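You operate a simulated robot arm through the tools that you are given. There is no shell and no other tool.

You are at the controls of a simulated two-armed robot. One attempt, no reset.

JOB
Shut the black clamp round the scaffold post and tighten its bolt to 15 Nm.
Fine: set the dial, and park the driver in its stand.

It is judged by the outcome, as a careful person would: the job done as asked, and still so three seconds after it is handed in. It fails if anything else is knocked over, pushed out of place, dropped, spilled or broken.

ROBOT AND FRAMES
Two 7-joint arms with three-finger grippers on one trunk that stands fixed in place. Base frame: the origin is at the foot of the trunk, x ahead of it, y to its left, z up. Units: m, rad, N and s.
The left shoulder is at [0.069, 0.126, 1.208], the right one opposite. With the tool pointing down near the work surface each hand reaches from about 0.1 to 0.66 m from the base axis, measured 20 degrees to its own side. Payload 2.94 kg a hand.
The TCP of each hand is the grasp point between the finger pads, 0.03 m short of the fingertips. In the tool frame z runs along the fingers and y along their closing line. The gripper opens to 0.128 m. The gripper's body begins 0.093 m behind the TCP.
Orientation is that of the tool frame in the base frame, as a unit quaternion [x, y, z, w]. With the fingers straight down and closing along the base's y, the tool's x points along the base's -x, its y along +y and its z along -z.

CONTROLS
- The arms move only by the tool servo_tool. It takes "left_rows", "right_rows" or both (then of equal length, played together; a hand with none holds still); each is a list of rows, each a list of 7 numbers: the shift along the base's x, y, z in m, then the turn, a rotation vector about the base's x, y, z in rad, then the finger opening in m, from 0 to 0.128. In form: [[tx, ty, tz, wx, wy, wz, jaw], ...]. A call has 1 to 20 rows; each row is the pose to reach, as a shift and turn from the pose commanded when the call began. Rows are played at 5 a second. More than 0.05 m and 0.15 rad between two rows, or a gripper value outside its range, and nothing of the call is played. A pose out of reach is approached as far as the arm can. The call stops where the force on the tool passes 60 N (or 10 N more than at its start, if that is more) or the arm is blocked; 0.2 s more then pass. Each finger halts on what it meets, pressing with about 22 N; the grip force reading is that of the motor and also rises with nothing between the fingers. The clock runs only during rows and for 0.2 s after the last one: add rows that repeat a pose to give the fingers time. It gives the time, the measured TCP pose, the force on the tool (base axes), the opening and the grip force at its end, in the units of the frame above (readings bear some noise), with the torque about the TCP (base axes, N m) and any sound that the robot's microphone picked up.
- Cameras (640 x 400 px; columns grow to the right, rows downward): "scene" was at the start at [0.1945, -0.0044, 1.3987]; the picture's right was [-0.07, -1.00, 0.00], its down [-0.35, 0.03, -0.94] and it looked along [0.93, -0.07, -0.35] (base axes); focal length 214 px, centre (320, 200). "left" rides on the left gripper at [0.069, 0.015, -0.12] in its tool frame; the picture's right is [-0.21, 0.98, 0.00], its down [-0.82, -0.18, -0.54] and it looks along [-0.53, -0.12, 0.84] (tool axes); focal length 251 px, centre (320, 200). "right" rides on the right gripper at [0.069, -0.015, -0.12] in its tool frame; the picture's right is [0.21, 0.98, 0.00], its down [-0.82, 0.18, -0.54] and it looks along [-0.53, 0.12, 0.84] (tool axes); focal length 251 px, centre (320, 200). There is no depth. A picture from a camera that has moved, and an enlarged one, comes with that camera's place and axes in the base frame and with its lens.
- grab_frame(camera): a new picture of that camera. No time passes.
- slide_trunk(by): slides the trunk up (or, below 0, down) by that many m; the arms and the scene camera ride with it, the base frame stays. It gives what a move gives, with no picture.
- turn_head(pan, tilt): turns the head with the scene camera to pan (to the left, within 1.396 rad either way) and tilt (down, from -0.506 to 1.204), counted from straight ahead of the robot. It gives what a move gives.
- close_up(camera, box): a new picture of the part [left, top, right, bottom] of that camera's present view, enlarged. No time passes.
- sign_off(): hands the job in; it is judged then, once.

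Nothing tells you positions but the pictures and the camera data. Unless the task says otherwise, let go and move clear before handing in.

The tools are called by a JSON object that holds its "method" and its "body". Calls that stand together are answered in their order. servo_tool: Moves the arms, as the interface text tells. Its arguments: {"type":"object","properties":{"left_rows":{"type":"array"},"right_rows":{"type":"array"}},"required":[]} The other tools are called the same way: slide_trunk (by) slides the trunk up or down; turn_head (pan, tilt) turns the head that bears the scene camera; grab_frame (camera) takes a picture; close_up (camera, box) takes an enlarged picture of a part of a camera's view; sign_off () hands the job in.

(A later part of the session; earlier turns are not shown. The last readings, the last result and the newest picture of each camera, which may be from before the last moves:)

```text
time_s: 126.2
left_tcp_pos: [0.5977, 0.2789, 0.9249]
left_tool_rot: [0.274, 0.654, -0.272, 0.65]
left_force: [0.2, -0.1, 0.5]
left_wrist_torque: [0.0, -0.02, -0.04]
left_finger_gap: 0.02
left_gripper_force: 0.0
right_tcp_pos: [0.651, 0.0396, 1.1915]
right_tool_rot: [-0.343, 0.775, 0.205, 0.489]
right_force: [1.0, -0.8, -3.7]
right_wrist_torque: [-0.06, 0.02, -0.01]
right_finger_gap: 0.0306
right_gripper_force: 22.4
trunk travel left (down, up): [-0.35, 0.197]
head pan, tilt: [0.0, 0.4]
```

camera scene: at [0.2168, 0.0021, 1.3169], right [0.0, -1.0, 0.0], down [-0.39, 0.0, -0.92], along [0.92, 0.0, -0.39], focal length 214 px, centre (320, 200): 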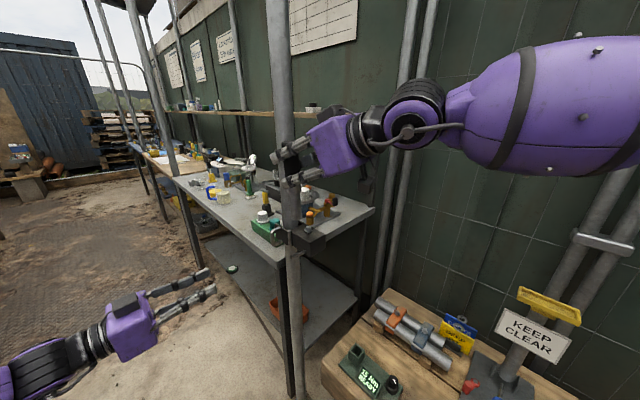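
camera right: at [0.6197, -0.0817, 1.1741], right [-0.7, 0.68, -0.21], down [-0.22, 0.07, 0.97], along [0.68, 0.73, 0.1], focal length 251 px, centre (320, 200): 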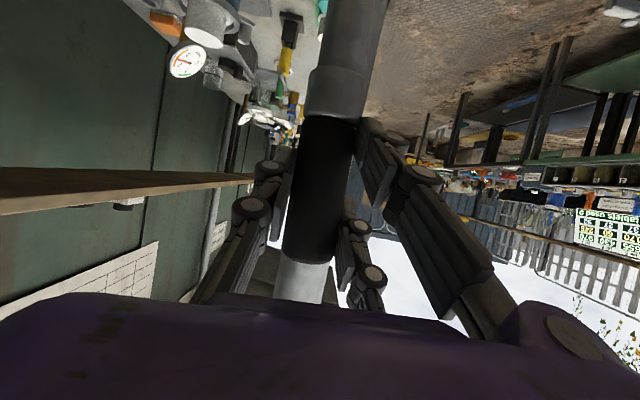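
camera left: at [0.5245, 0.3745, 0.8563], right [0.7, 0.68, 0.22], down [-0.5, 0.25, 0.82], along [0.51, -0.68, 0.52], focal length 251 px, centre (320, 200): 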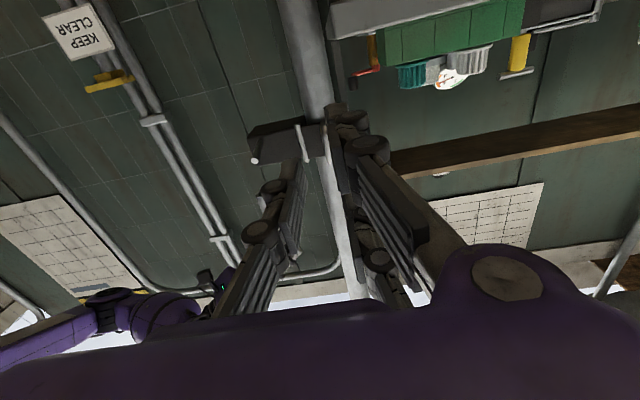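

{"method": "servo_tool", "body": {"right_rows": [[0.01, -0.002, -0.004, 0, 0, 0, 0.01], [0.02, -0.004, -0.008, 0, 0, 0, 0.01], [0.03, -0.006, -0.012, 0, 0, 0, 0.01], [0.04, -0.008, -0.016, 0, 0, 0, 0.01], [0.05, -0.01, -0.02, 0, 0, 0, 0.01], [0.06, -0.012, -0.024, 0, 0, 0, 0.01], [0.0693, -0.0133, -0.028, 0, 0, 0, 0.01], [0.0693, -0.0133, -0.028, 0, 0, 0, 0.01]]}}

{"method": "close_up", "body": {"camera": "scene", "box": [250, 130, 380, 260]}}

```text
time_s: 128.0
left_tcp_pos: [0.5984, 0.2775, 0.9233]
left_tool_rot: [0.274, 0.656, -0.271, 0.649]
left_force: [0.7, -0.2, 0.8]
left_wrist_torque: [-0.02, 0.02, -0.04]
left_finger_gap: 0.02
left_gripper_force: 0.0
right_tcp_pos: [0.7223, 0.0201, 1.1627]
right_tool_rot: [-0.342, 0.777, 0.204, 0.488]
right_force: [1.5, -0.3, -3.4]
right_wrist_torque: [-0.01, 0.04, 0.04]
right_finger_gap: 0.0305
right_gripper_force: 22.0
right hand out of reach, approached as far as the arm can: row 7, 8
trunk travel left (down, up): [-0.35, 0.197]
head pan, tilt: [0.0, 0.4]
```

```text
3.08 times, centred on (315, 195) of scene
camera zoom: at [0.2183, 0.0015, 1.3166], right [0.0, -1.0, 0.0], down [-0.39, 0.0, -0.92], along [0.92, 0.0, -0.39], focal length 660 px, centre (335, 215)
```

zoom: 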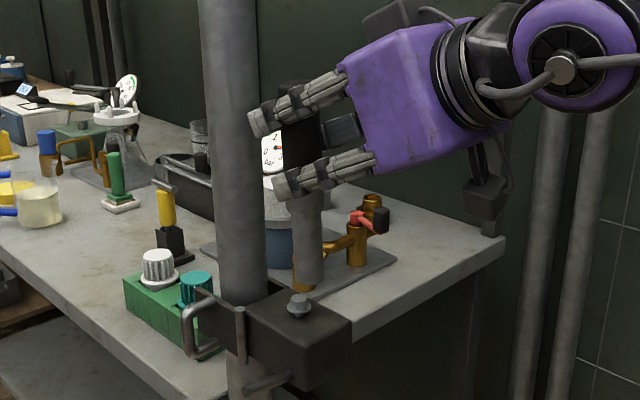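

Only about 5 mm short now. I'll drop to just above the bolt head, which relaxes the limit slightly, and try again with a tiny tilt to bring the tip over the bolt.

{"method": "servo_tool", "body": {"right_rows": [[0, 0, -0.008, 0, 0, 0, 0.01], [-0.001, 0.002, -0.008, 0, 0, 0, 0.01], [-0.002, 0.004, -0.008, 0.01, 0, 0, 0.01], [-0.002, 0.006, -0.008, 0.02, 0, 0, 0.01], [-0.002, 0.006, -0.008, 0.02, 0, 0, 0.01]]}}

{"method": "close_up", "body": {"camera": "scene", "box": [280, 180, 350, 250]}}

```text
time_s: 129.2
left_tcp_pos: [0.598, 0.279, 0.924]
left_tool_rot: [0.275, 0.655, -0.272, 0.649]
left_force: [0.0, 0.2, 1.3]
left_wrist_torque: [0.02, -0.02, 0.01]
left_finger_gap: 0.02
left_gripper_force: 0.0
right_tcp_pos: [0.7182, 0.0265, 1.157]
right_tool_rot: [-0.338, 0.774, 0.212, 0.492]
right_force: [-0.6, -0.3, -4.2]
right_wrist_torque: [-0.05, 0.06, 0.0]
right_finger_gap: 0.0306
right_gripper_force: 22.5
trunk travel left (down, up): [-0.35, 0.197]
head pan, tilt: [0.0, 0.4]
```

```text
5.71 times, centred on (315, 215) of scene
camera zoom: at [0.2168, 0.0023, 1.3169], right [0.0, -1.0, 0.0], down [-0.39, 0.0, -0.92], along [0.92, 0.0, -0.39], focal length 1226 px, centre (349, 114)
```

zoom: 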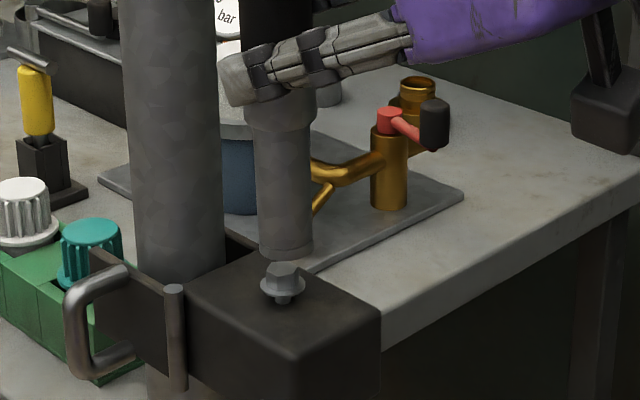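

{"method": "close_up", "body": {"camera": "scene", "box": [294, 205, 326, 240]}}

{"method": "close_up", "body": {"camera": "left", "box": [220, 80, 380, 220]}}

```text
11.43 times, centred on (310, 222) of scene
camera zoom: at [0.2168, 0.0023, 1.3169], right [0.0, -1.0, 0.0], down [-0.39, 0.0, -0.92], along [0.92, 0.0, -0.39], focal length 2451 px, centre (434, -57)
```

zoom: 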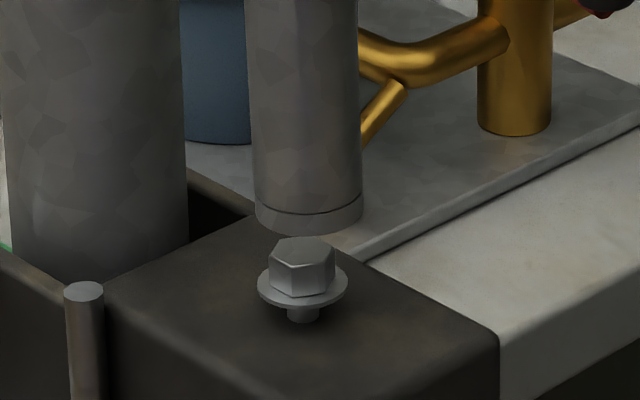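

```text
2.86 times, centred on (300, 150) of left
camera zoom: at [0.5247, 0.3745, 0.8562], right [0.7, 0.68, 0.22], down [-0.5, 0.25, 0.82], along [0.51, -0.68, 0.52], focal length 718 px, centre (377, 343)
```

zoom: 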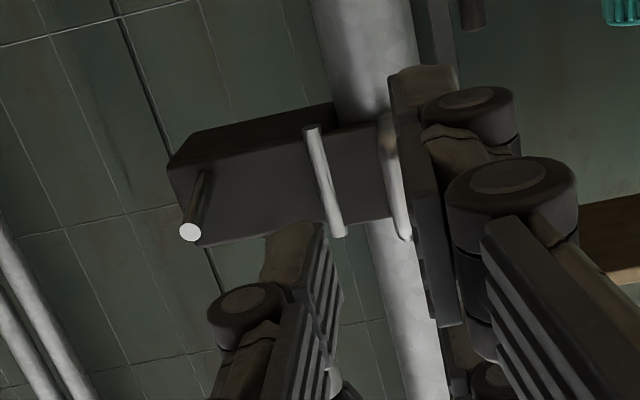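

The tip is within about 2–3 mm of the bolt axis. I'll nudge it forward and left slightly.

{"method": "servo_tool", "body": {"right_rows": [[0.0012, 0.0008, 0, 0, 0, 0, 0.01], [0.0025, 0.0015, 0, 0, 0, 0, 0.01], [0.0025, 0.0015, 0, 0, 0, 0, 0.01]]}}

{"method": "close_up", "body": {"camera": "scene", "box": [294, 205, 326, 240]}}

```text
time_s: 130.0
left_tcp_pos: [0.5988, 0.2797, 0.924]
left_tool_rot: [0.275, 0.654, -0.272, 0.65]
left_force: [-0.1, 0.3, 0.1]
left_wrist_torque: [0.02, -0.03, 0.01]
left_finger_gap: 0.0201
left_gripper_force: 0.1
right_tcp_pos: [0.7193, 0.0259, 1.1572]
right_tool_rot: [-0.339, 0.774, 0.212, 0.491]
right_force: [0.5, -0.6, -3.4]
right_wrist_torque: [-0.02, 0.02, -0.02]
right_finger_gap: 0.0305
right_gripper_force: 21.8
right hand out of reach, approached as far as the arm can: row 2, 3
trunk travel left (down, up): [-0.35, 0.197]
head pan, tilt: [0.0, 0.4]
```

```text
11.43 times, centred on (310, 222) of scene
camera zoom: at [0.2168, 0.0024, 1.3169], right [0.0, -1.0, 0.0], down [-0.39, 0.0, -0.92], along [0.92, 0.0, -0.39], focal length 2451 px, centre (434, -57)
```

zoom: 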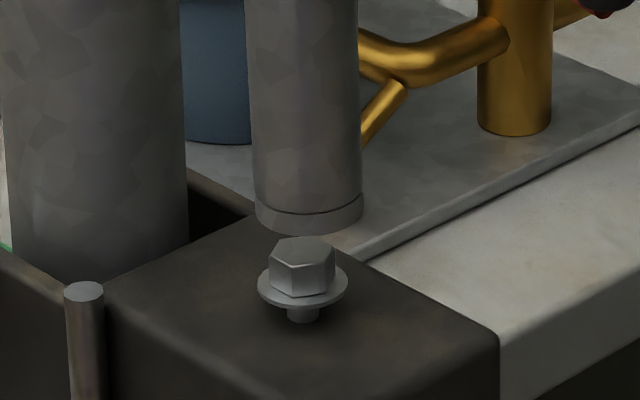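

Before engaging I'll bring the left hand up to press the gate home and hold it while the bolt is tightened.

{"method": "servo_tool", "body": {"left_rows": [[0, 0, 0.045, 0, 0, 0, 0.02], [0, 0, 0.092, 0, 0, 0, 0.02], [0.03, -0.03, 0.092, 0, 0, 0, 0.02], [0.06, -0.06, 0.092, 0, 0, 0, 0.02], [0.09, -0.09, 0.092, 0, 0, 0, 0.02], [0.115, -0.115, 0.092, 0, 0, 0, 0.02], [0.115, -0.115, 0.092, 0, 0, 0, 0.02]]}}

{"method": "grab_frame", "body": {"camera": "left"}}

{"method": "close_up", "body": {"camera": "scene", "box": [240, 160, 360, 270]}}

```text
time_s: 131.6
left_tcp_pos: [0.7135, 0.1634, 1.0166]
left_tool_rot: [0.274, 0.654, -0.272, 0.651]
left_force: [0.6, -0.6, 0.4]
left_wrist_torque: [-0.02, -0.02, -0.01]
left_finger_gap: 0.02
left_gripper_force: 0.1
right_tcp_pos: [0.7179, 0.0264, 1.1582]
right_tool_rot: [-0.339, 0.774, 0.212, 0.491]
right_force: [-0.3, 0.1, -4.6]
right_wrist_torque: [-0.07, 0.06, -0.01]
right_finger_gap: 0.0309
right_gripper_force: 22.0
trunk travel left (down, up): [-0.35, 0.197]
head pan, tilt: [0.0, 0.4]
```

```text
taken
camera left: at [0.6398, 0.2598, 0.9487], right [0.7, 0.68, 0.22], down [-0.5, 0.25, 0.83], along [0.51, -0.68, 0.52], focal length 251 px, centre (320, 200)
```

left: 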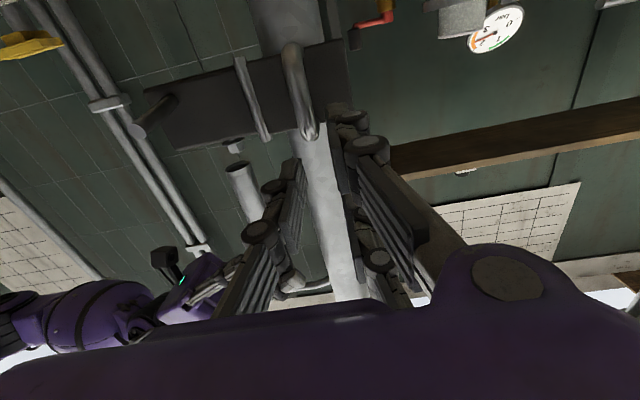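

```text
3.64 times, centred on (300, 215) of scene
camera zoom: at [0.2164, 0.0026, 1.317], right [0.0, -1.0, 0.0], down [-0.39, 0.0, -0.92], along [0.92, 0.0, -0.39], focal length 780 px, centre (393, 146)
```

zoom: 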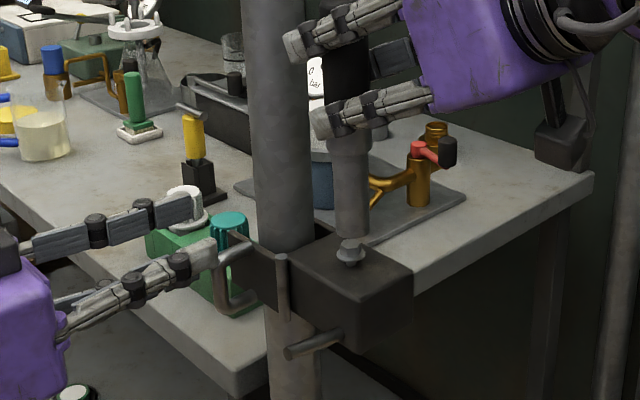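

{"method": "close_up", "body": {"camera": "left", "box": [200, 115, 280, 205]}}

```text
4.44 times, centred on (240, 160) of left
camera zoom: at [0.6398, 0.2598, 0.9487], right [0.7, 0.68, 0.22], down [-0.5, 0.25, 0.83], along [0.51, -0.68, 0.52], focal length 1118 px, centre (676, 378)
```

zoom: 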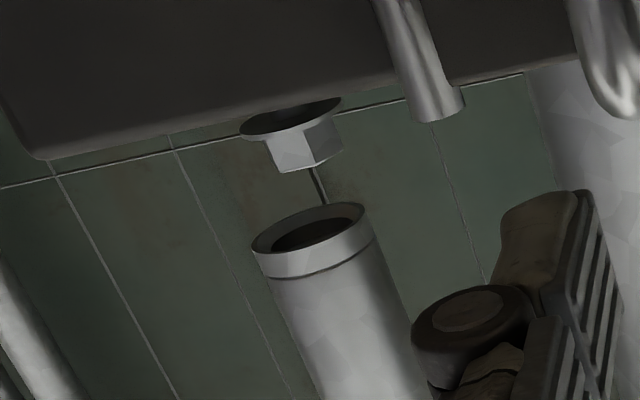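

The left camera shows the socket directly over the hex head, within about 1.5 mm. Now I'll press the gate gently closed with the left finger.

{"method": "servo_tool", "body": {"left_rows": [[0.012, -0.012, 0, 0, 0, 0, 0.02], [0.022, -0.022, 0, 0, 0, 0, 0.02], [0.028, -0.0275, 0, 0, 0, 0, 0.02], [0.03, -0.03, 0, 0, 0, 0, 0.02]]}}

{"method": "grab_frame", "body": {"camera": "left"}}

{"method": "close_up", "body": {"camera": "scene", "box": [240, 160, 360, 270]}}

```text
time_s: 132.6
left_tcp_pos: [0.7424, 0.1372, 1.0158]
left_tool_rot: [0.273, 0.654, -0.271, 0.651]
left_force: [-12.2, 16.5, -1.8]
left_wrist_torque: [0.43, 0.32, 0.43]
left_finger_gap: 0.0198
left_gripper_force: 0.0
right_tcp_pos: [0.7175, 0.0284, 1.159]
right_tool_rot: [-0.339, 0.773, 0.211, 0.492]
right_force: [-0.5, -0.1, -4.0]
right_wrist_torque: [-0.02, -0.01, 0.01]
right_finger_gap: 0.0306
right_gripper_force: 22.0
trunk travel left (down, up): [-0.35, 0.197]
head pan, tilt: [0.0, 0.4]
```

```text
taken
camera left: at [0.6689, 0.2325, 0.9476], right [0.7, 0.69, 0.22], down [-0.5, 0.25, 0.83], along [0.51, -0.68, 0.52], focal length 251 px, centre (320, 200)
```

left: 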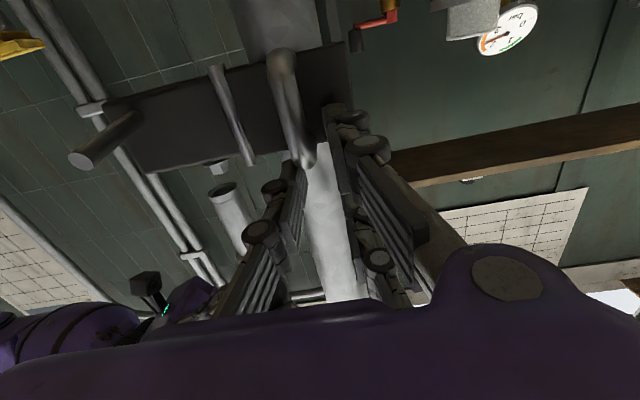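

```text
3.64 times, centred on (300, 215) of scene
camera zoom: at [0.2154, 0.0046, 1.3171], right [0.0, -1.0, 0.0], down [-0.39, 0.0, -0.92], along [0.92, 0.0, -0.39], focal length 780 px, centre (393, 146)
```

zoom: 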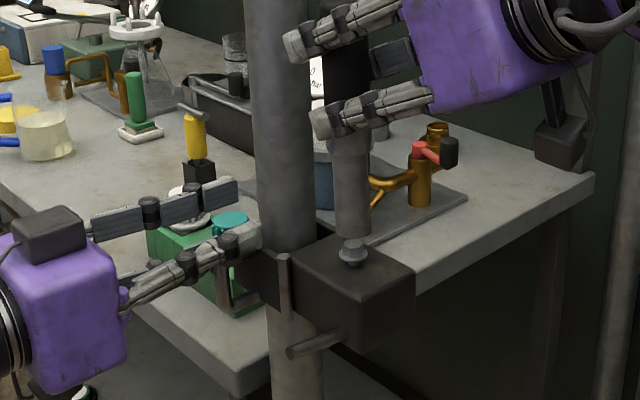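

{"method": "close_up", "body": {"camera": "left", "box": [180, 135, 270, 225]}}

{"method": "close_up", "body": {"camera": "scene", "box": [294, 205, 326, 240]}}

```text
4.44 times, centred on (225, 180) of left
camera zoom: at [0.6689, 0.2325, 0.9476], right [0.7, 0.69, 0.22], down [-0.5, 0.25, 0.83], along [0.51, -0.68, 0.52], focal length 1118 px, centre (742, 289)
```

zoom: 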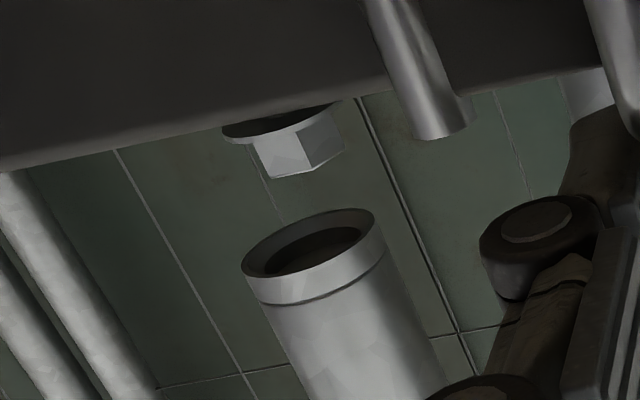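

```text
11.43 times, centred on (310, 222) of scene
camera zoom: at [0.2154, 0.0046, 1.3171], right [0.0, -1.0, 0.0], down [-0.39, 0.0, -0.92], along [0.92, 0.0, -0.39], focal length 2451 px, centre (434, -57)
```

zoom: 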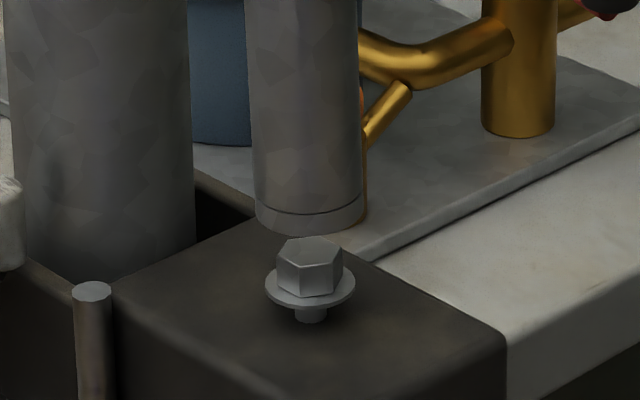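

With both views the socket end is at about (0.722, 0.034, 1.0345) and the bolt top at (0.727, 0.034, 1.020), so I need about 5 mm forward. I'll lower a little and shift forward.

{"method": "servo_tool", "body": {"right_rows": [[0, 0, -0.004, 0, 0, 0, 0.01], [0.0015, 0, -0.008, 0, 0, 0, 0.01], [0.003, 0.0, -0.008, 0, 0, 0, 0.01], [0.005, 0.0, -0.008, 0, 0, 0, 0.01], [0.005, 0.0, -0.008, 0, 0, 0, 0.01]]}}

{"method": "close_up", "body": {"camera": "left", "box": [180, 135, 270, 225]}}

{"method": "close_up", "body": {"camera": "scene", "box": [294, 205, 326, 240]}}

```text
time_s: 133.8
left_tcp_pos: [0.7414, 0.1355, 1.017]
left_tool_rot: [0.274, 0.654, -0.273, 0.65]
left_force: [-15.9, 21.7, -5.8]
left_wrist_torque: [0.57, 0.53, 0.57]
left_finger_gap: 0.0212
left_gripper_force: 0.7
right_tcp_pos: [0.7216, 0.0263, 1.1512]
right_tool_rot: [-0.34, 0.774, 0.211, 0.491]
right_force: [0.6, 0.2, -3.6]
right_wrist_torque: [-0.03, 0.05, 0.0]
right_finger_gap: 0.0306
right_gripper_force: 21.8
right hand out of reach, approached as far as the arm can: row 4, 5
trunk travel left (down, up): [-0.35, 0.197]
head pan, tilt: [0.0, 0.4]
```

```text
4.44 times, centred on (225, 180) of left
camera zoom: at [0.6687, 0.2321, 0.9477], right [0.7, 0.68, 0.21], down [-0.5, 0.26, 0.82], along [0.51, -0.68, 0.52], focal length 1118 px, centre (742, 289)
```

zoom: 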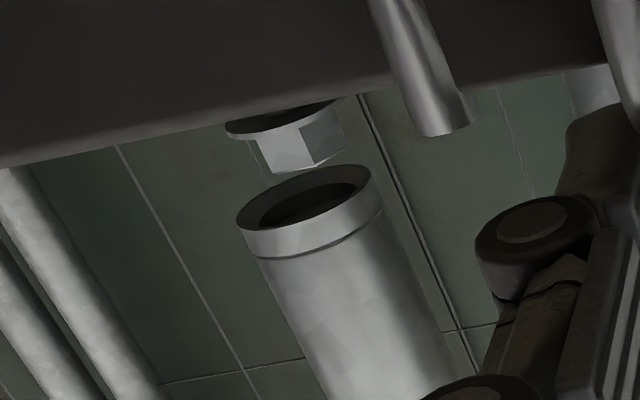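

```text
11.43 times, centred on (310, 222) of scene
camera zoom: at [0.2155, 0.0054, 1.3171], right [0.0, -1.0, 0.0], down [-0.39, 0.0, -0.92], along [0.92, 0.0, -0.39], focal length 2451 px, centre (434, -57)
```

zoom: 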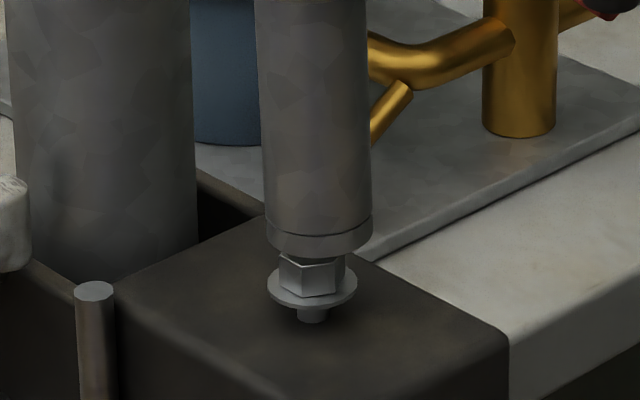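

The tip still needs about 3.6 mm forward and 2 mm left. The arm is at its limit there, so I'll swing the tip over with a small tilt of about 2° instead.

{"method": "servo_tool", "body": {"right_rows": [[0, 0, 0, 0.008, -0.015, 0, 0.01], [0, 0, 0, 0.0153, -0.029, 0, 0.01], [0, 0, 0, 0.0153, -0.029, 0, 0.01]]}}

{"method": "close_up", "body": {"camera": "left", "box": [180, 135, 270, 225]}}

{"method": "close_up", "body": {"camera": "scene", "box": [294, 205, 326, 240]}}

```text
time_s: 134.6
left_tcp_pos: [0.7422, 0.1371, 1.0163]
left_tool_rot: [0.274, 0.654, -0.272, 0.65]
left_force: [-15.1, 22.6, -6.8]
left_wrist_torque: [0.63, 0.55, 0.56]
left_finger_gap: 0.021
left_gripper_force: 0.4
right_tcp_pos: [0.7202, 0.0264, 1.1511]
right_tool_rot: [-0.338, 0.765, 0.212, 0.505]
right_force: [0.2, 1.1, -3.8]
right_wrist_torque: [-0.03, 0.07, 0.03]
right_finger_gap: 0.0306
right_gripper_force: 21.8
trunk travel left (down, up): [-0.35, 0.197]
head pan, tilt: [0.0, 0.4]
```

```text
4.44 times, centred on (225, 180) of left
camera zoom: at [0.6688, 0.232, 0.9479], right [0.7, 0.68, 0.21], down [-0.51, 0.26, 0.82], along [0.51, -0.68, 0.52], focal length 1118 px, centre (742, 289)
```

zoom: 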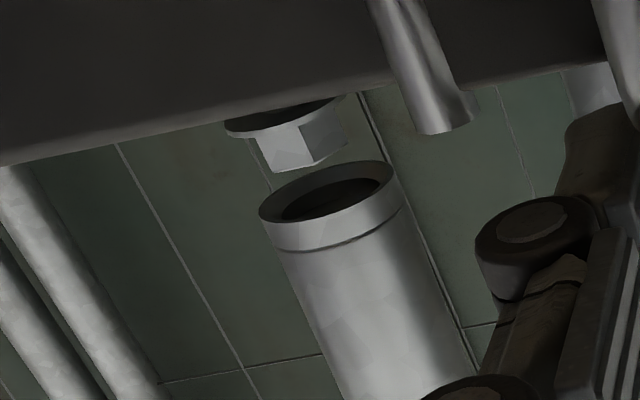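

```text
11.43 times, centred on (310, 222) of scene
camera zoom: at [0.2155, 0.0055, 1.3171], right [0.0, -1.0, 0.0], down [-0.39, 0.0, -0.92], along [0.92, 0.0, -0.39], focal length 2451 px, centre (434, -57)
```

zoom: 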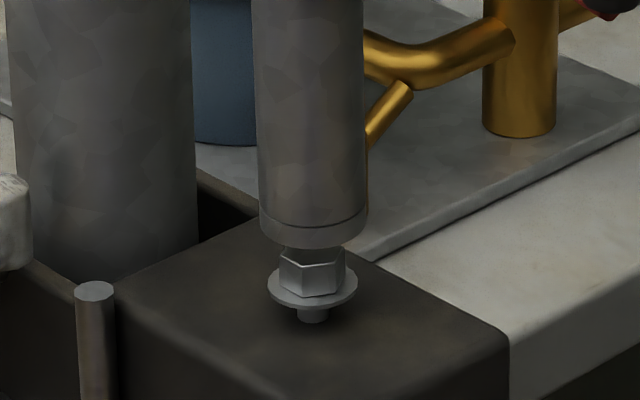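

The socket is now centred over the hex head. I'll lower it slowly onto the bolt.

{"method": "servo_tool", "body": {"right_rows": [[-0.0007, 0.0003, -0.003, 0, 0, 0, 0.01], [-0.0007, 0.0003, -0.006, 0, 0, 0, 0.01], [-0.0007, 0.0003, -0.009, 0, 0, 0, 0.01], [-0.0007, 0.0003, -0.011, 0, 0, 0, 0.01]]}}

{"method": "close_up", "body": {"camera": "left", "box": [180, 135, 270, 225]}}

{"method": "close_up", "body": {"camera": "scene", "box": [294, 205, 326, 240]}}

```text
time_s: 135.6
left_tcp_pos: [0.7425, 0.1363, 1.0171]
left_tool_rot: [0.273, 0.654, -0.272, 0.651]
left_force: [-14.7, 23.0, -6.4]
left_wrist_torque: [0.64, 0.57, 0.58]
left_finger_gap: 0.0214
left_gripper_force: 0.5
right_tcp_pos: [0.7199, 0.0263, 1.1403]
right_tool_rot: [-0.339, 0.765, 0.213, 0.505]
right_force: [0.0, -0.5, -4.2]
right_wrist_torque: [-0.02, -0.03, 0.01]
right_finger_gap: 0.0307
right_gripper_force: 21.7
trunk travel left (down, up): [-0.35, 0.197]
head pan, tilt: [0.0, 0.4]
```

```text
4.44 times, centred on (225, 180) of left
camera zoom: at [0.6688, 0.2319, 0.9483], right [0.7, 0.68, 0.21], down [-0.51, 0.26, 0.82], along [0.51, -0.68, 0.52], focal length 1118 px, centre (742, 289)
```

zoom: 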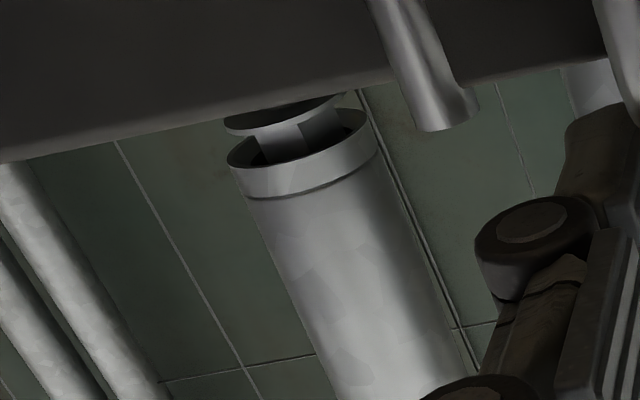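

```text
11.43 times, centred on (310, 222) of scene
camera zoom: at [0.2155, 0.0055, 1.3171], right [0.0, -1.0, 0.0], down [-0.39, 0.0, -0.92], along [0.92, 0.0, -0.39], focal length 2451 px, centre (434, -57)
```

zoom: 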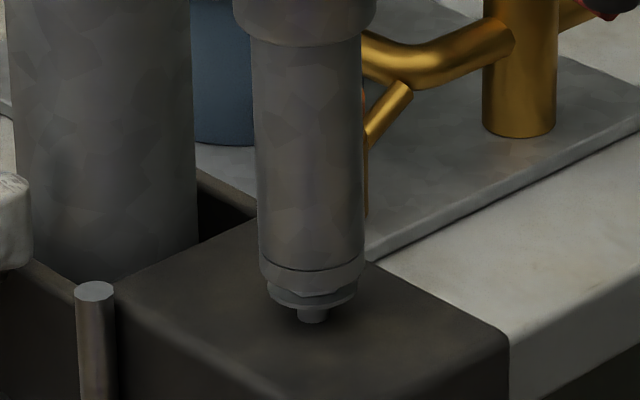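

The socket has slipped over the hex with no contact force. I'll continue down until it seats and presses.

{"method": "servo_tool", "body": {"right_rows": [[0, 0, -0.003, 0, 0, 0, 0.01], [0, 0, -0.006, 0, 0, 0, 0.01], [0, 0, -0.009, 0, 0, 0, 0.01], [0, 0, -0.009, 0, 0, 0, 0.01]]}}

{"method": "close_up", "body": {"camera": "left", "box": [180, 115, 270, 205]}}

{"method": "close_up", "body": {"camera": "scene", "box": [294, 205, 326, 240]}}

{"method": "close_up", "body": {"camera": "scene", "box": [320, 310, 440, 400]}}

```text
time_s: 136.6
left_tcp_pos: [0.742, 0.1364, 1.0185]
left_tool_rot: [0.275, 0.653, -0.273, 0.65]
left_force: [-14.2, 21.4, -3.7]
left_wrist_torque: [0.6, 0.49, 0.53]
left_finger_gap: 0.021
left_gripper_force: 0.7
right_tcp_pos: [0.7184, 0.0263, 1.1314]
right_tool_rot: [-0.338, 0.765, 0.212, 0.505]
right_force: [0.4, 0.1, -2.8]
right_wrist_torque: [0.04, -0.05, 0.01]
right_finger_gap: 0.0306
right_gripper_force: 21.6
trunk travel left (down, up): [-0.35, 0.197]
head pan, tilt: [0.0, 0.4]
```

```text
4.44 times, centred on (225, 160) of left
camera zoom: at [0.6686, 0.2317, 0.9486], right [0.7, 0.68, 0.21], down [-0.51, 0.26, 0.82], along [0.51, -0.68, 0.52], focal length 1118 px, centre (742, 378)
```

zoom: 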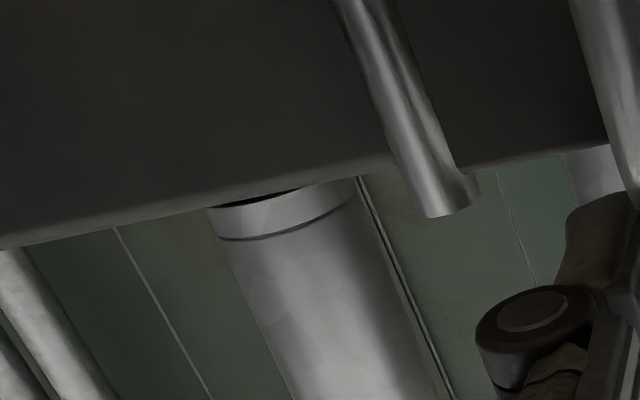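

```text
11.43 times, centred on (310, 222) of scene
camera zoom: at [0.2152, 0.0053, 1.3172], right [0.0, -1.0, 0.0], down [-0.39, 0.0, -0.92], along [0.92, 0.0, -0.39], focal length 2451 px, centre (434, -57)
```

zoom: 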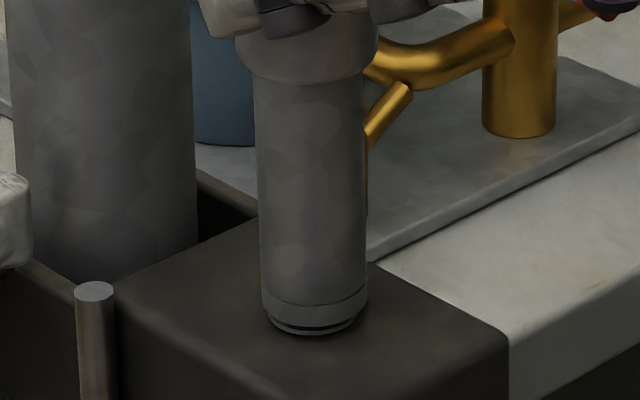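

```text
4.44 times, centred on (380, 355) of scene
camera zoom: at [0.2152, 0.0053, 1.3172], right [0.0, -1.0, 0.0], down [-0.39, 0.0, -0.92], along [0.92, 0.0, -0.39], focal length 953 px, centre (53, -489)
```

zoom: 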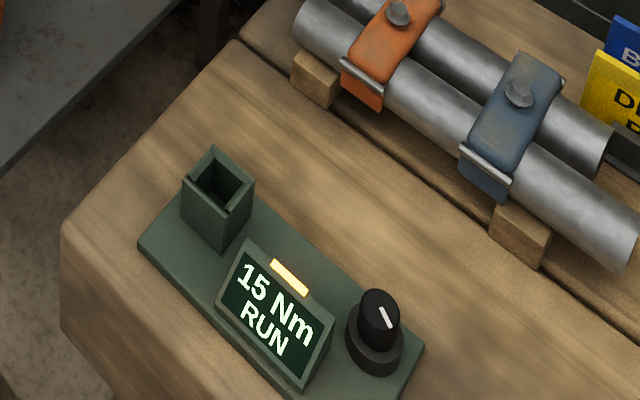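

The display shows "15 Nm RUN" with an amber lamp: the driver is powered and is running the bolt down. I'll follow it with gentle downward pressure.

{"method": "servo_tool", "body": {"right_rows": [[0, 0, -0.001, 0, 0, 0, 0.01], [0, 0, -0.002, 0, 0, 0, 0.01], [0, 0, -0.003, 0, 0, 0, 0.01], [0, 0, -0.003, 0, 0, 0, 0.01], [0, 0, -0.003, 0, 0, 0, 0.01]]}}

{"method": "close_up", "body": {"camera": "scene", "box": [294, 205, 326, 240]}}

{"method": "close_up", "body": {"camera": "scene", "box": [320, 310, 440, 400]}}

```text
time_s: 137.8
left_tcp_pos: [0.7417, 0.1362, 1.0178]
left_tool_rot: [0.274, 0.653, -0.273, 0.651]
left_force: [-12.7, 20.0, -3.3]
left_wrist_torque: [0.53, 0.44, 0.5]
left_finger_gap: 0.0209
left_gripper_force: 0.8
right_tcp_pos: [0.7202, 0.0253, 1.1299]
right_tool_rot: [-0.338, 0.764, 0.212, 0.507]
right_force: [-0.5, -1.8, 5.5]
right_wrist_torque: [-0.11, -0.04, -0.03]
right_finger_gap: 0.0306
right_gripper_force: 22.4
trunk travel left (down, up): [-0.35, 0.197]
head pan, tilt: [0.0, 0.4]
```

```text
11.43 times, centred on (310, 222) of scene
camera zoom: at [0.2146, 0.005, 1.3173], right [0.0, -1.0, 0.0], down [-0.39, 0.0, -0.92], along [0.92, 0.0, -0.39], focal length 2451 px, centre (434, -57)
```

zoom: 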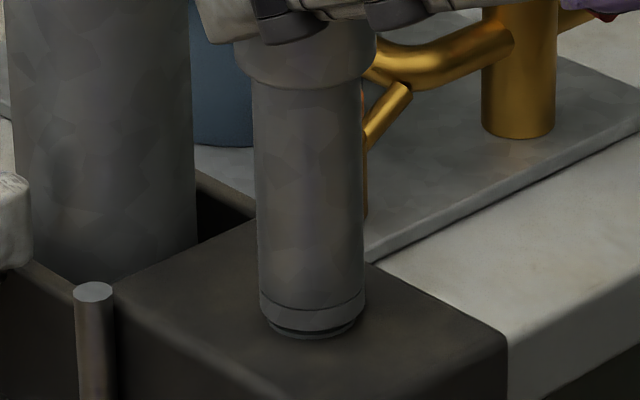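

```text
4.44 times, centred on (380, 355) of scene
camera zoom: at [0.2146, 0.005, 1.3173], right [0.0, -1.0, 0.0], down [-0.39, 0.0, -0.92], along [0.92, 0.0, -0.39], focal length 953 px, centre (53, -489)
```

zoom: 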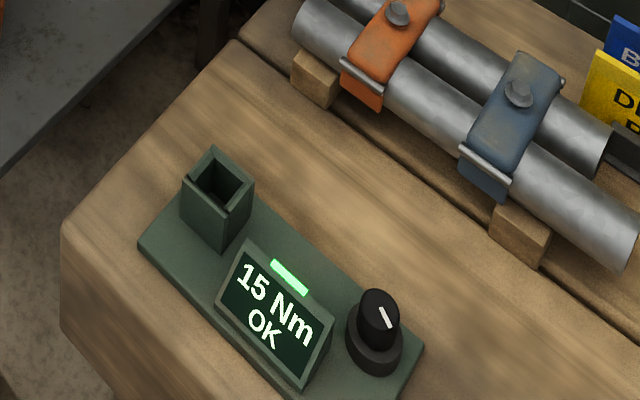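

"15 Nm OK" with a green lamp: the bolt is tightened. I'll lift the driver straight off, then ease the left hand away from the gate.

{"method": "servo_tool", "body": {"right_rows": [[-0.0004, -0.0004, 0.01, 0, 0, 0, 0.01], [-0.0008, -0.0008, 0.02, 0, 0, 0, 0.01], [-0.0015, -0.0015, 0.035, 0, 0, 0, 0.01], [-0.005, -0.003, 0.055, 0, 0, 0, 0.01], [-0.015, -0.008, 0.07, 0, 0, 0, 0.01]]}}

{"method": "servo_tool", "body": {"left_rows": [[-0.01, 0.0103, 0, 0, 0, 0, 0.02], [-0.025, 0.0255, 0, 0, 0, 0, 0.02], [-0.045, 0.046, 0.0, 0, 0, 0, 0.02], [-0.075, 0.077, 0.01, 0, 0, 0, 0.02], [-0.1, 0.103, 0.01, 0, 0, 0, 0.02]]}}

{"method": "grab_frame", "body": {"camera": "scene"}}

{"method": "close_up", "body": {"camera": "scene", "box": [260, 190, 340, 250]}}

{"method": "close_up", "body": {"camera": "left", "box": [200, 20, 380, 180]}}

```text
time_s: 139.0
left_tcp_pos: [0.7409, 0.1358, 1.0173]
left_tool_rot: [0.274, 0.654, -0.272, 0.651]
left_force: [-13.8, 19.7, 0.7]
left_wrist_torque: [0.5, 0.33, 0.57]
left_finger_gap: 0.0215
left_gripper_force: 0.1
right_tcp_pos: [0.7042, 0.0178, 1.1972]
right_tool_rot: [-0.339, 0.764, 0.213, 0.506]
right_force: [-0.2, -0.2, -4.2]
right_wrist_torque: [-0.02, 0.03, 0.0]
right_finger_gap: 0.0303
right_gripper_force: 22.3
trunk travel left (down, up): [-0.35, 0.197]
head pan, tilt: [0.0, 0.4]
```

```text
time_s: 140.2
left_tcp_pos: [0.6425, 0.2362, 1.0267]
left_tool_rot: [0.275, 0.654, -0.273, 0.65]
left_force: [-0.3, 0.0, 0.0]
left_wrist_torque: [0.0, -0.01, -0.02]
left_finger_gap: 0.0197
left_gripper_force: 0.1
right_tcp_pos: [0.7059, 0.016, 1.1969]
right_tool_rot: [-0.338, 0.764, 0.213, 0.506]
right_force: [0.4, 0.0, -4.7]
right_wrist_torque: [-0.07, 0.02, -0.01]
right_finger_gap: 0.0303
right_gripper_force: 22.0
trunk travel left (down, up): [-0.35, 0.197]
head pan, tilt: [0.0, 0.4]
```

```text
taken
camera scene: at [0.2165, 0.0023, 1.317], right [0.0, -1.0, 0.0], down [-0.39, 0.0, -0.92], along [0.92, 0.0, -0.39], focal length 214 px, centre (320, 200)
```

scene: 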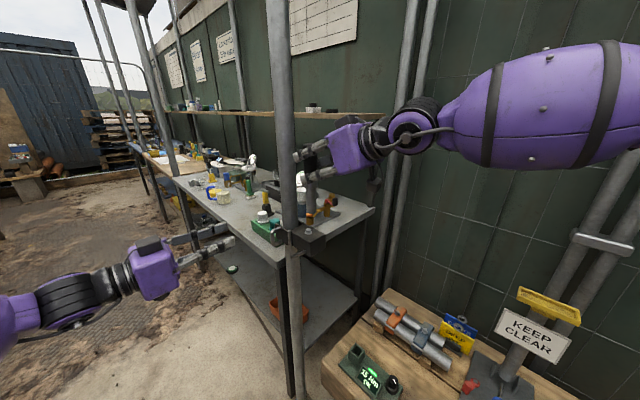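

```text
6.67 times, centred on (300, 220) of scene
camera zoom: at [0.2165, 0.0023, 1.317], right [0.0, -1.0, 0.0], down [-0.39, 0.0, -0.92], along [0.92, 0.0, -0.39], focal length 1430 px, centre (453, 67)
```

zoom: 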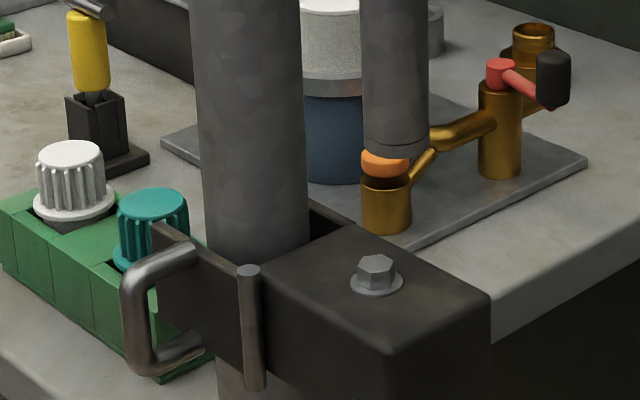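

```text
2.50 times, centred on (290, 100) of left
camera zoom: at [0.5694, 0.3324, 0.9587], right [0.7, 0.68, 0.22], down [-0.5, 0.26, 0.82], along [0.51, -0.68, 0.52], focal length 629 px, centre (395, 450)
```

zoom: 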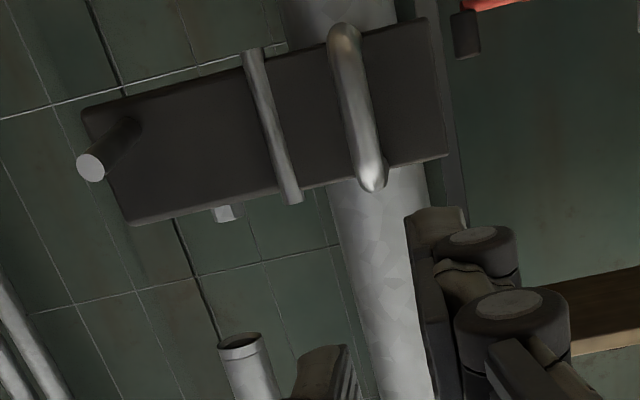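

The bolt is fully seated, the gate is shut parallel to the body, and the stand shows OK. Now I'll take the driver back: straighten it, withdraw and swing round toward the stand.

{"method": "servo_tool", "body": {"right_rows": [[-0.015, -0.007, 0.005, -0.0135, 0.013, 0, 0.01], [-0.03, -0.014, 0.01, -0.027, 0.026, 0, 0.01], [-0.046, -0.021, 0.013, -0.0406, 0.0395, 0, 0.01], [-0.046, -0.021, 0.013, -0.0406, 0.0395, 0, 0.01]]}}

{"method": "servo_tool", "body": {"right_rows": [[-0.01, -0.01, 0.005, 0, 0, -0.12, 0.01], [-0.015, -0.02, 0.01, 0, 0, -0.24, 0.01], [-0.02, -0.035, 0.01, 0, 0, -0.36, 0.01], [-0.02, -0.05, 0.01, 0, 0, -0.48, 0.01], [-0.015, -0.065, 0.01, 0, 0, -0.6, 0.01], [-0.01, -0.08, 0.01, 0, 0, -0.72, 0.01], [-0.005, -0.1, 0.01, 0, 0, -0.835, 0.01], [0.0, -0.11, 0.0, 0, 0, -0.835, 0.01], [0.0, -0.11, 0.0, 0, 0, -0.835, 0.01]]}}

{"method": "grab_frame", "body": {"camera": "scene"}}

{"method": "grab_frame", "body": {"camera": "right"}}

```text
time_s: 141.2
left_tcp_pos: [0.6443, 0.2365, 1.0264]
left_tool_rot: [0.275, 0.654, -0.272, 0.65]
left_force: [0.1, 0.5, -0.2]
left_wrist_torque: [0.0, -0.03, -0.06]
left_finger_gap: 0.02
left_gripper_force: 0.0
right_tcp_pos: [0.6594, -0.0047, 1.2091]
right_tool_rot: [-0.344, 0.78, 0.203, 0.482]
right_force: [-0.2, 0.2, -3.5]
right_wrist_torque: [0.0, 0.03, 0.01]
right_finger_gap: 0.0309
right_gripper_force: 22.1
trunk travel left (down, up): [-0.35, 0.197]
head pan, tilt: [0.0, 0.4]
```

```text
time_s: 143.2
left_tcp_pos: [0.6428, 0.2372, 1.0267]
left_tool_rot: [0.275, 0.654, -0.272, 0.65]
left_force: [0.1, 0.5, -0.3]
left_wrist_torque: [-0.01, -0.03, -0.02]
left_finger_gap: 0.0202
left_gripper_force: 0.0
right_tcp_pos: [0.6605, -0.1143, 1.2107]
right_tool_rot: [0.002, 0.851, -0.009, 0.525]
right_force: [1.0, 0.1, -3.6]
right_wrist_torque: [0.01, 0.03, 0.0]
right_finger_gap: 0.0306
right_gripper_force: 22.2
trunk travel left (down, up): [-0.35, 0.197]
head pan, tilt: [0.0, 0.4]
```

```text
taken
camera scene: at [0.2168, 0.0025, 1.3169], right [0.0, -1.0, 0.0], down [-0.39, 0.0, -0.92], along [0.92, 0.0, -0.39], focal length 214 px, centre (320, 200)
```

scene: 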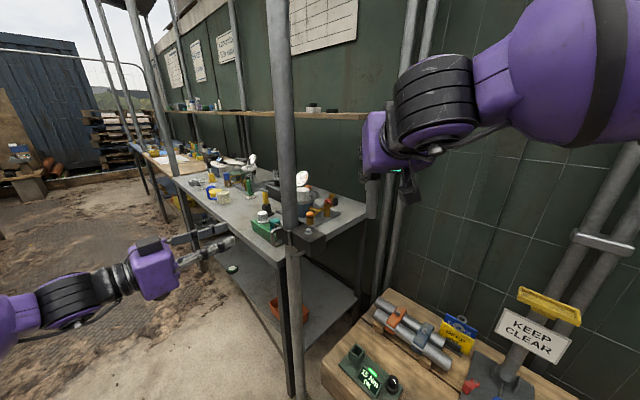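

```text
taken
camera right: at [0.5209, -0.1283, 1.2019], right [-0.08, 0.97, -0.21], down [-0.11, 0.2, 0.97], along [0.99, 0.1, 0.09], focal length 251 px, centre (320, 200)
```

right: 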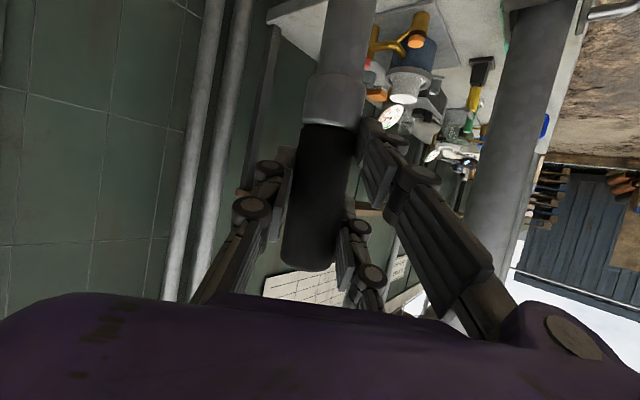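

{"method": "servo_tool", "body": {"left_rows": [[-0.022, 0.021, 0, 0, 0, 0, 0.02], [-0.045, 0.042, 0, 0, 0, 0, 0.02]]}}

{"method": "slide_trunk", "body": {"by": -0.2}}

{"method": "slide_trunk", "body": {"by": -0.15}}

{"method": "turn_head", "body": {"pan": -0.15, "tilt": 0.6}}

{"method": "grab_frame", "body": {"camera": "scene"}}

```text
time_s: 143.8
left_tcp_pos: [0.598, 0.2781, 1.0277]
left_tool_rot: [0.275, 0.654, -0.272, 0.651]
left_force: [-0.2, -0.5, -0.2]
left_wrist_torque: [-0.01, 0.02, 0.0]
left_finger_gap: 0.02
left_gripper_force: 0.0
right_tcp_pos: [0.6585, -0.1148, 1.2108]
right_tool_rot: [0.002, 0.851, -0.009, 0.525]
right_force: [0.2, -0.5, -4.0]
right_wrist_torque: [0.01, 0.07, -0.01]
right_finger_gap: 0.0306
right_gripper_force: 21.4
trunk travel left (down, up): [-0.35, 0.197]
head pan, tilt: [0.0, 0.4]
```

```text
time_s: 146.0
left_tcp_pos: [0.5982, 0.2786, 0.826]
left_tool_rot: [0.276, 0.654, -0.272, 0.65]
left_force: [0.6, 1.0, -0.1]
left_wrist_torque: [0.04, 0.04, 0.0]
left_finger_gap: 0.0201
left_gripper_force: 0.1
right_tcp_pos: [0.6595, -0.1158, 1.0112]
right_tool_rot: [0.002, 0.851, -0.01, 0.525]
right_force: [0.9, -0.2, -4.8]
right_wrist_torque: [-0.02, 0.06, -0.01]
right_finger_gap: 0.0306
right_gripper_force: 21.2
trunk travel left (down, up): [-0.15, 0.397]
head pan, tilt: [0.0, 0.4]
```

```text
time_s: 147.7
left_tcp_pos: [0.5981, 0.279, 0.6762]
left_tool_rot: [0.276, 0.654, -0.272, 0.65]
left_force: [1.0, 0.2, 0.1]
left_wrist_torque: [0.01, 0.03, 0.0]
left_finger_gap: 0.0202
left_gripper_force: 0.2
right_tcp_pos: [0.6596, -0.1153, 0.8613]
right_tool_rot: [0.001, 0.852, -0.009, 0.524]
right_force: [0.0, -0.7, -3.5]
right_wrist_torque: [0.02, 0.03, 0.05]
right_finger_gap: 0.0311
right_gripper_force: 21.6
trunk travel left (down, up): [0.0, 0.547]
head pan, tilt: [0.0, 0.4]
```

```text
time_s: 148.4
left_tcp_pos: [0.5988, 0.2782, 0.6762]
left_tool_rot: [0.274, 0.654, -0.272, 0.651]
left_force: [0.5, 0.7, 0.0]
left_wrist_torque: [-0.01, 0.01, -0.02]
left_finger_gap: 0.02
left_gripper_force: 0.1
right_tcp_pos: [0.6598, -0.115, 0.8609]
right_tool_rot: [0.002, 0.851, -0.009, 0.525]
right_force: [0.2, 0.0, -4.1]
right_wrist_torque: [0.0, 0.05, 0.0]
right_finger_gap: 0.0306
right_gripper_force: 22.1
trunk travel left (down, up): [0.0, 0.547]
head pan, tilt: [-0.15, 0.6]
```

```text
taken
camera scene: at [0.3189, -0.0109, 0.9403], right [-0.15, -0.99, 0.0], down [-0.56, 0.08, -0.83], along [0.82, -0.12, -0.56], focal length 214 px, centre (320, 200)
```

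scene: 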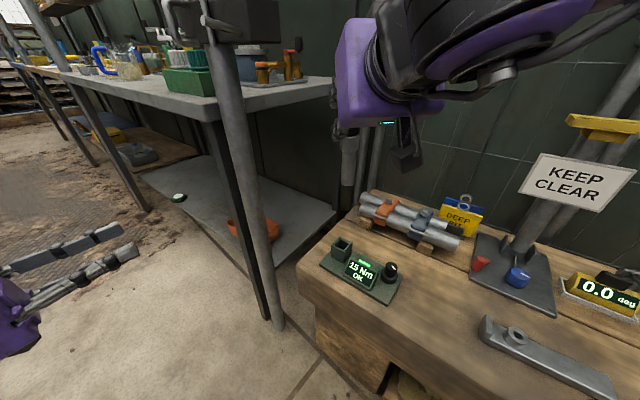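

{"method": "servo_tool", "body": {"right_rows": [[0.012, -0.0045, -0.04, 0, 0, 0, 0.01], [0.024, -0.009, -0.08, 0, 0, 0, 0.01], [0.038, -0.0135, -0.12, 0, 0, 0, 0.01], [0.0522, -0.018, -0.15, 0, 0, 0, 0.01], [0.0522, -0.018, -0.171, 0, 0, 0, 0.01], [0.0522, -0.018, -0.171, 0, 0, 0, 0.01]]}}

{"method": "close_up", "body": {"camera": "scene", "box": [290, 170, 420, 310]}}

{"method": "grab_frame", "body": {"camera": "right"}}

```text
time_s: 149.8
left_tcp_pos: [0.597, 0.2778, 0.6764]
left_tool_rot: [0.274, 0.654, -0.272, 0.65]
left_force: [-0.1, 0.3, 0.7]
left_wrist_torque: [0.01, 0.0, 0.0]
left_finger_gap: 0.02
left_gripper_force: 0.0
right_tcp_pos: [0.7117, -0.1324, 0.6889]
right_tool_rot: [0.001, 0.851, -0.009, 0.525]
right_force: [-0.3, -0.2, -4.1]
right_wrist_torque: [0.01, 0.04, -0.03]
right_finger_gap: 0.0305
right_gripper_force: 21.9
trunk travel left (down, up): [0.0, 0.547]
head pan, tilt: [-0.15, 0.6]
```

```text
2.86 times, centred on (355, 240) of scene
camera zoom: at [0.3189, -0.0109, 0.9402], right [-0.15, -0.99, 0.0], down [-0.56, 0.08, -0.82], along [0.82, -0.12, -0.57], focal length 613 px, centre (220, 86)
```

zoom: 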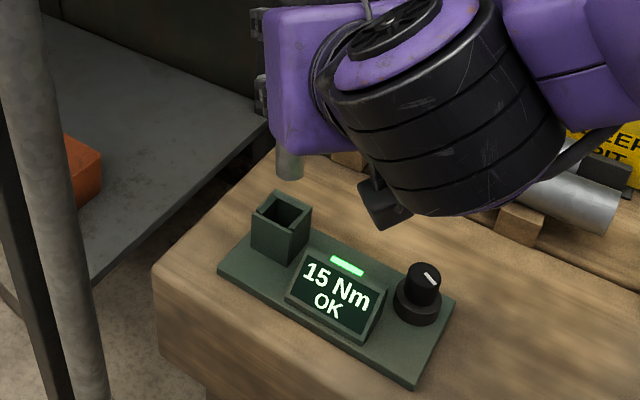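

```text
taken
camera right: at [0.5729, -0.1465, 0.6805], right [-0.08, 0.98, -0.21], down [-0.11, 0.2, 0.97], along [0.99, 0.11, 0.09], focal length 251 px, centre (320, 200)
```

right: 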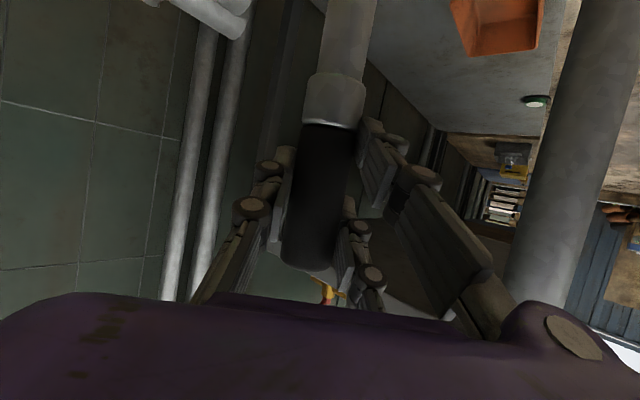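

Aligned over the cup. Lowering the driver in.

{"method": "servo_tool", "body": {"right_rows": [[0, -0.0005, -0.025, 0, 0, 0, 0.01], [0, -0.0005, -0.05, 0, 0, 0, 0.01], [0, -0.0005, -0.065, 0, 0, 0, 0.01], [0, -0.0005, -0.08, 0, 0, 0, 0.01], [0, -0.0005, -0.09, 0, 0, 0, 0.01], [0, -0.0005, -0.09, 0, 0, 0, 0.01]]}}

{"method": "close_up", "body": {"camera": "right", "box": [230, 0, 430, 200]}}

```text
time_s: 151.2
left_tcp_pos: [0.5985, 0.28, 0.6779]
left_tool_rot: [0.274, 0.653, -0.273, 0.651]
left_force: [-0.6, -0.5, 0.8]
left_wrist_torque: [-0.02, 0.04, 0.01]
left_finger_gap: 0.0198
left_gripper_force: 0.1
right_tcp_pos: [0.7092, -0.1339, 0.5958]
right_tool_rot: [0.001, 0.853, -0.009, 0.521]
right_force: [-7.2, 3.9, -2.6]
right_wrist_torque: [0.29, 0.68, 0.0]
right_finger_gap: 0.0316
right_gripper_force: 22.1
trunk travel left (down, up): [0.0, 0.547]
head pan, tilt: [-0.15, 0.6]
```

```text
2.00 times, centred on (330, 100) of right
camera zoom: at [0.5693, -0.147, 0.5895], right [-0.09, 0.97, -0.21], down [-0.1, 0.2, 0.98], along [0.99, 0.11, 0.08], focal length 503 px, centre (300, 400)
```

zoom: 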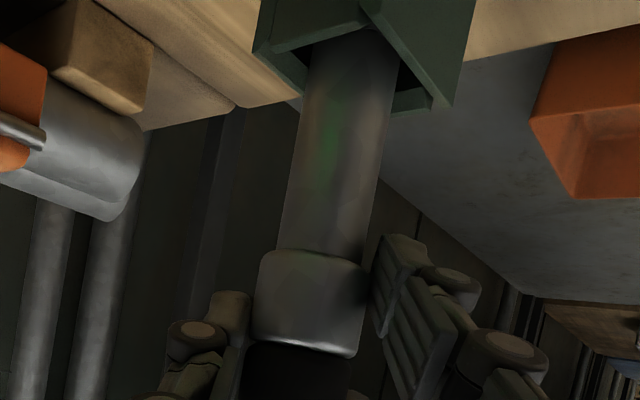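

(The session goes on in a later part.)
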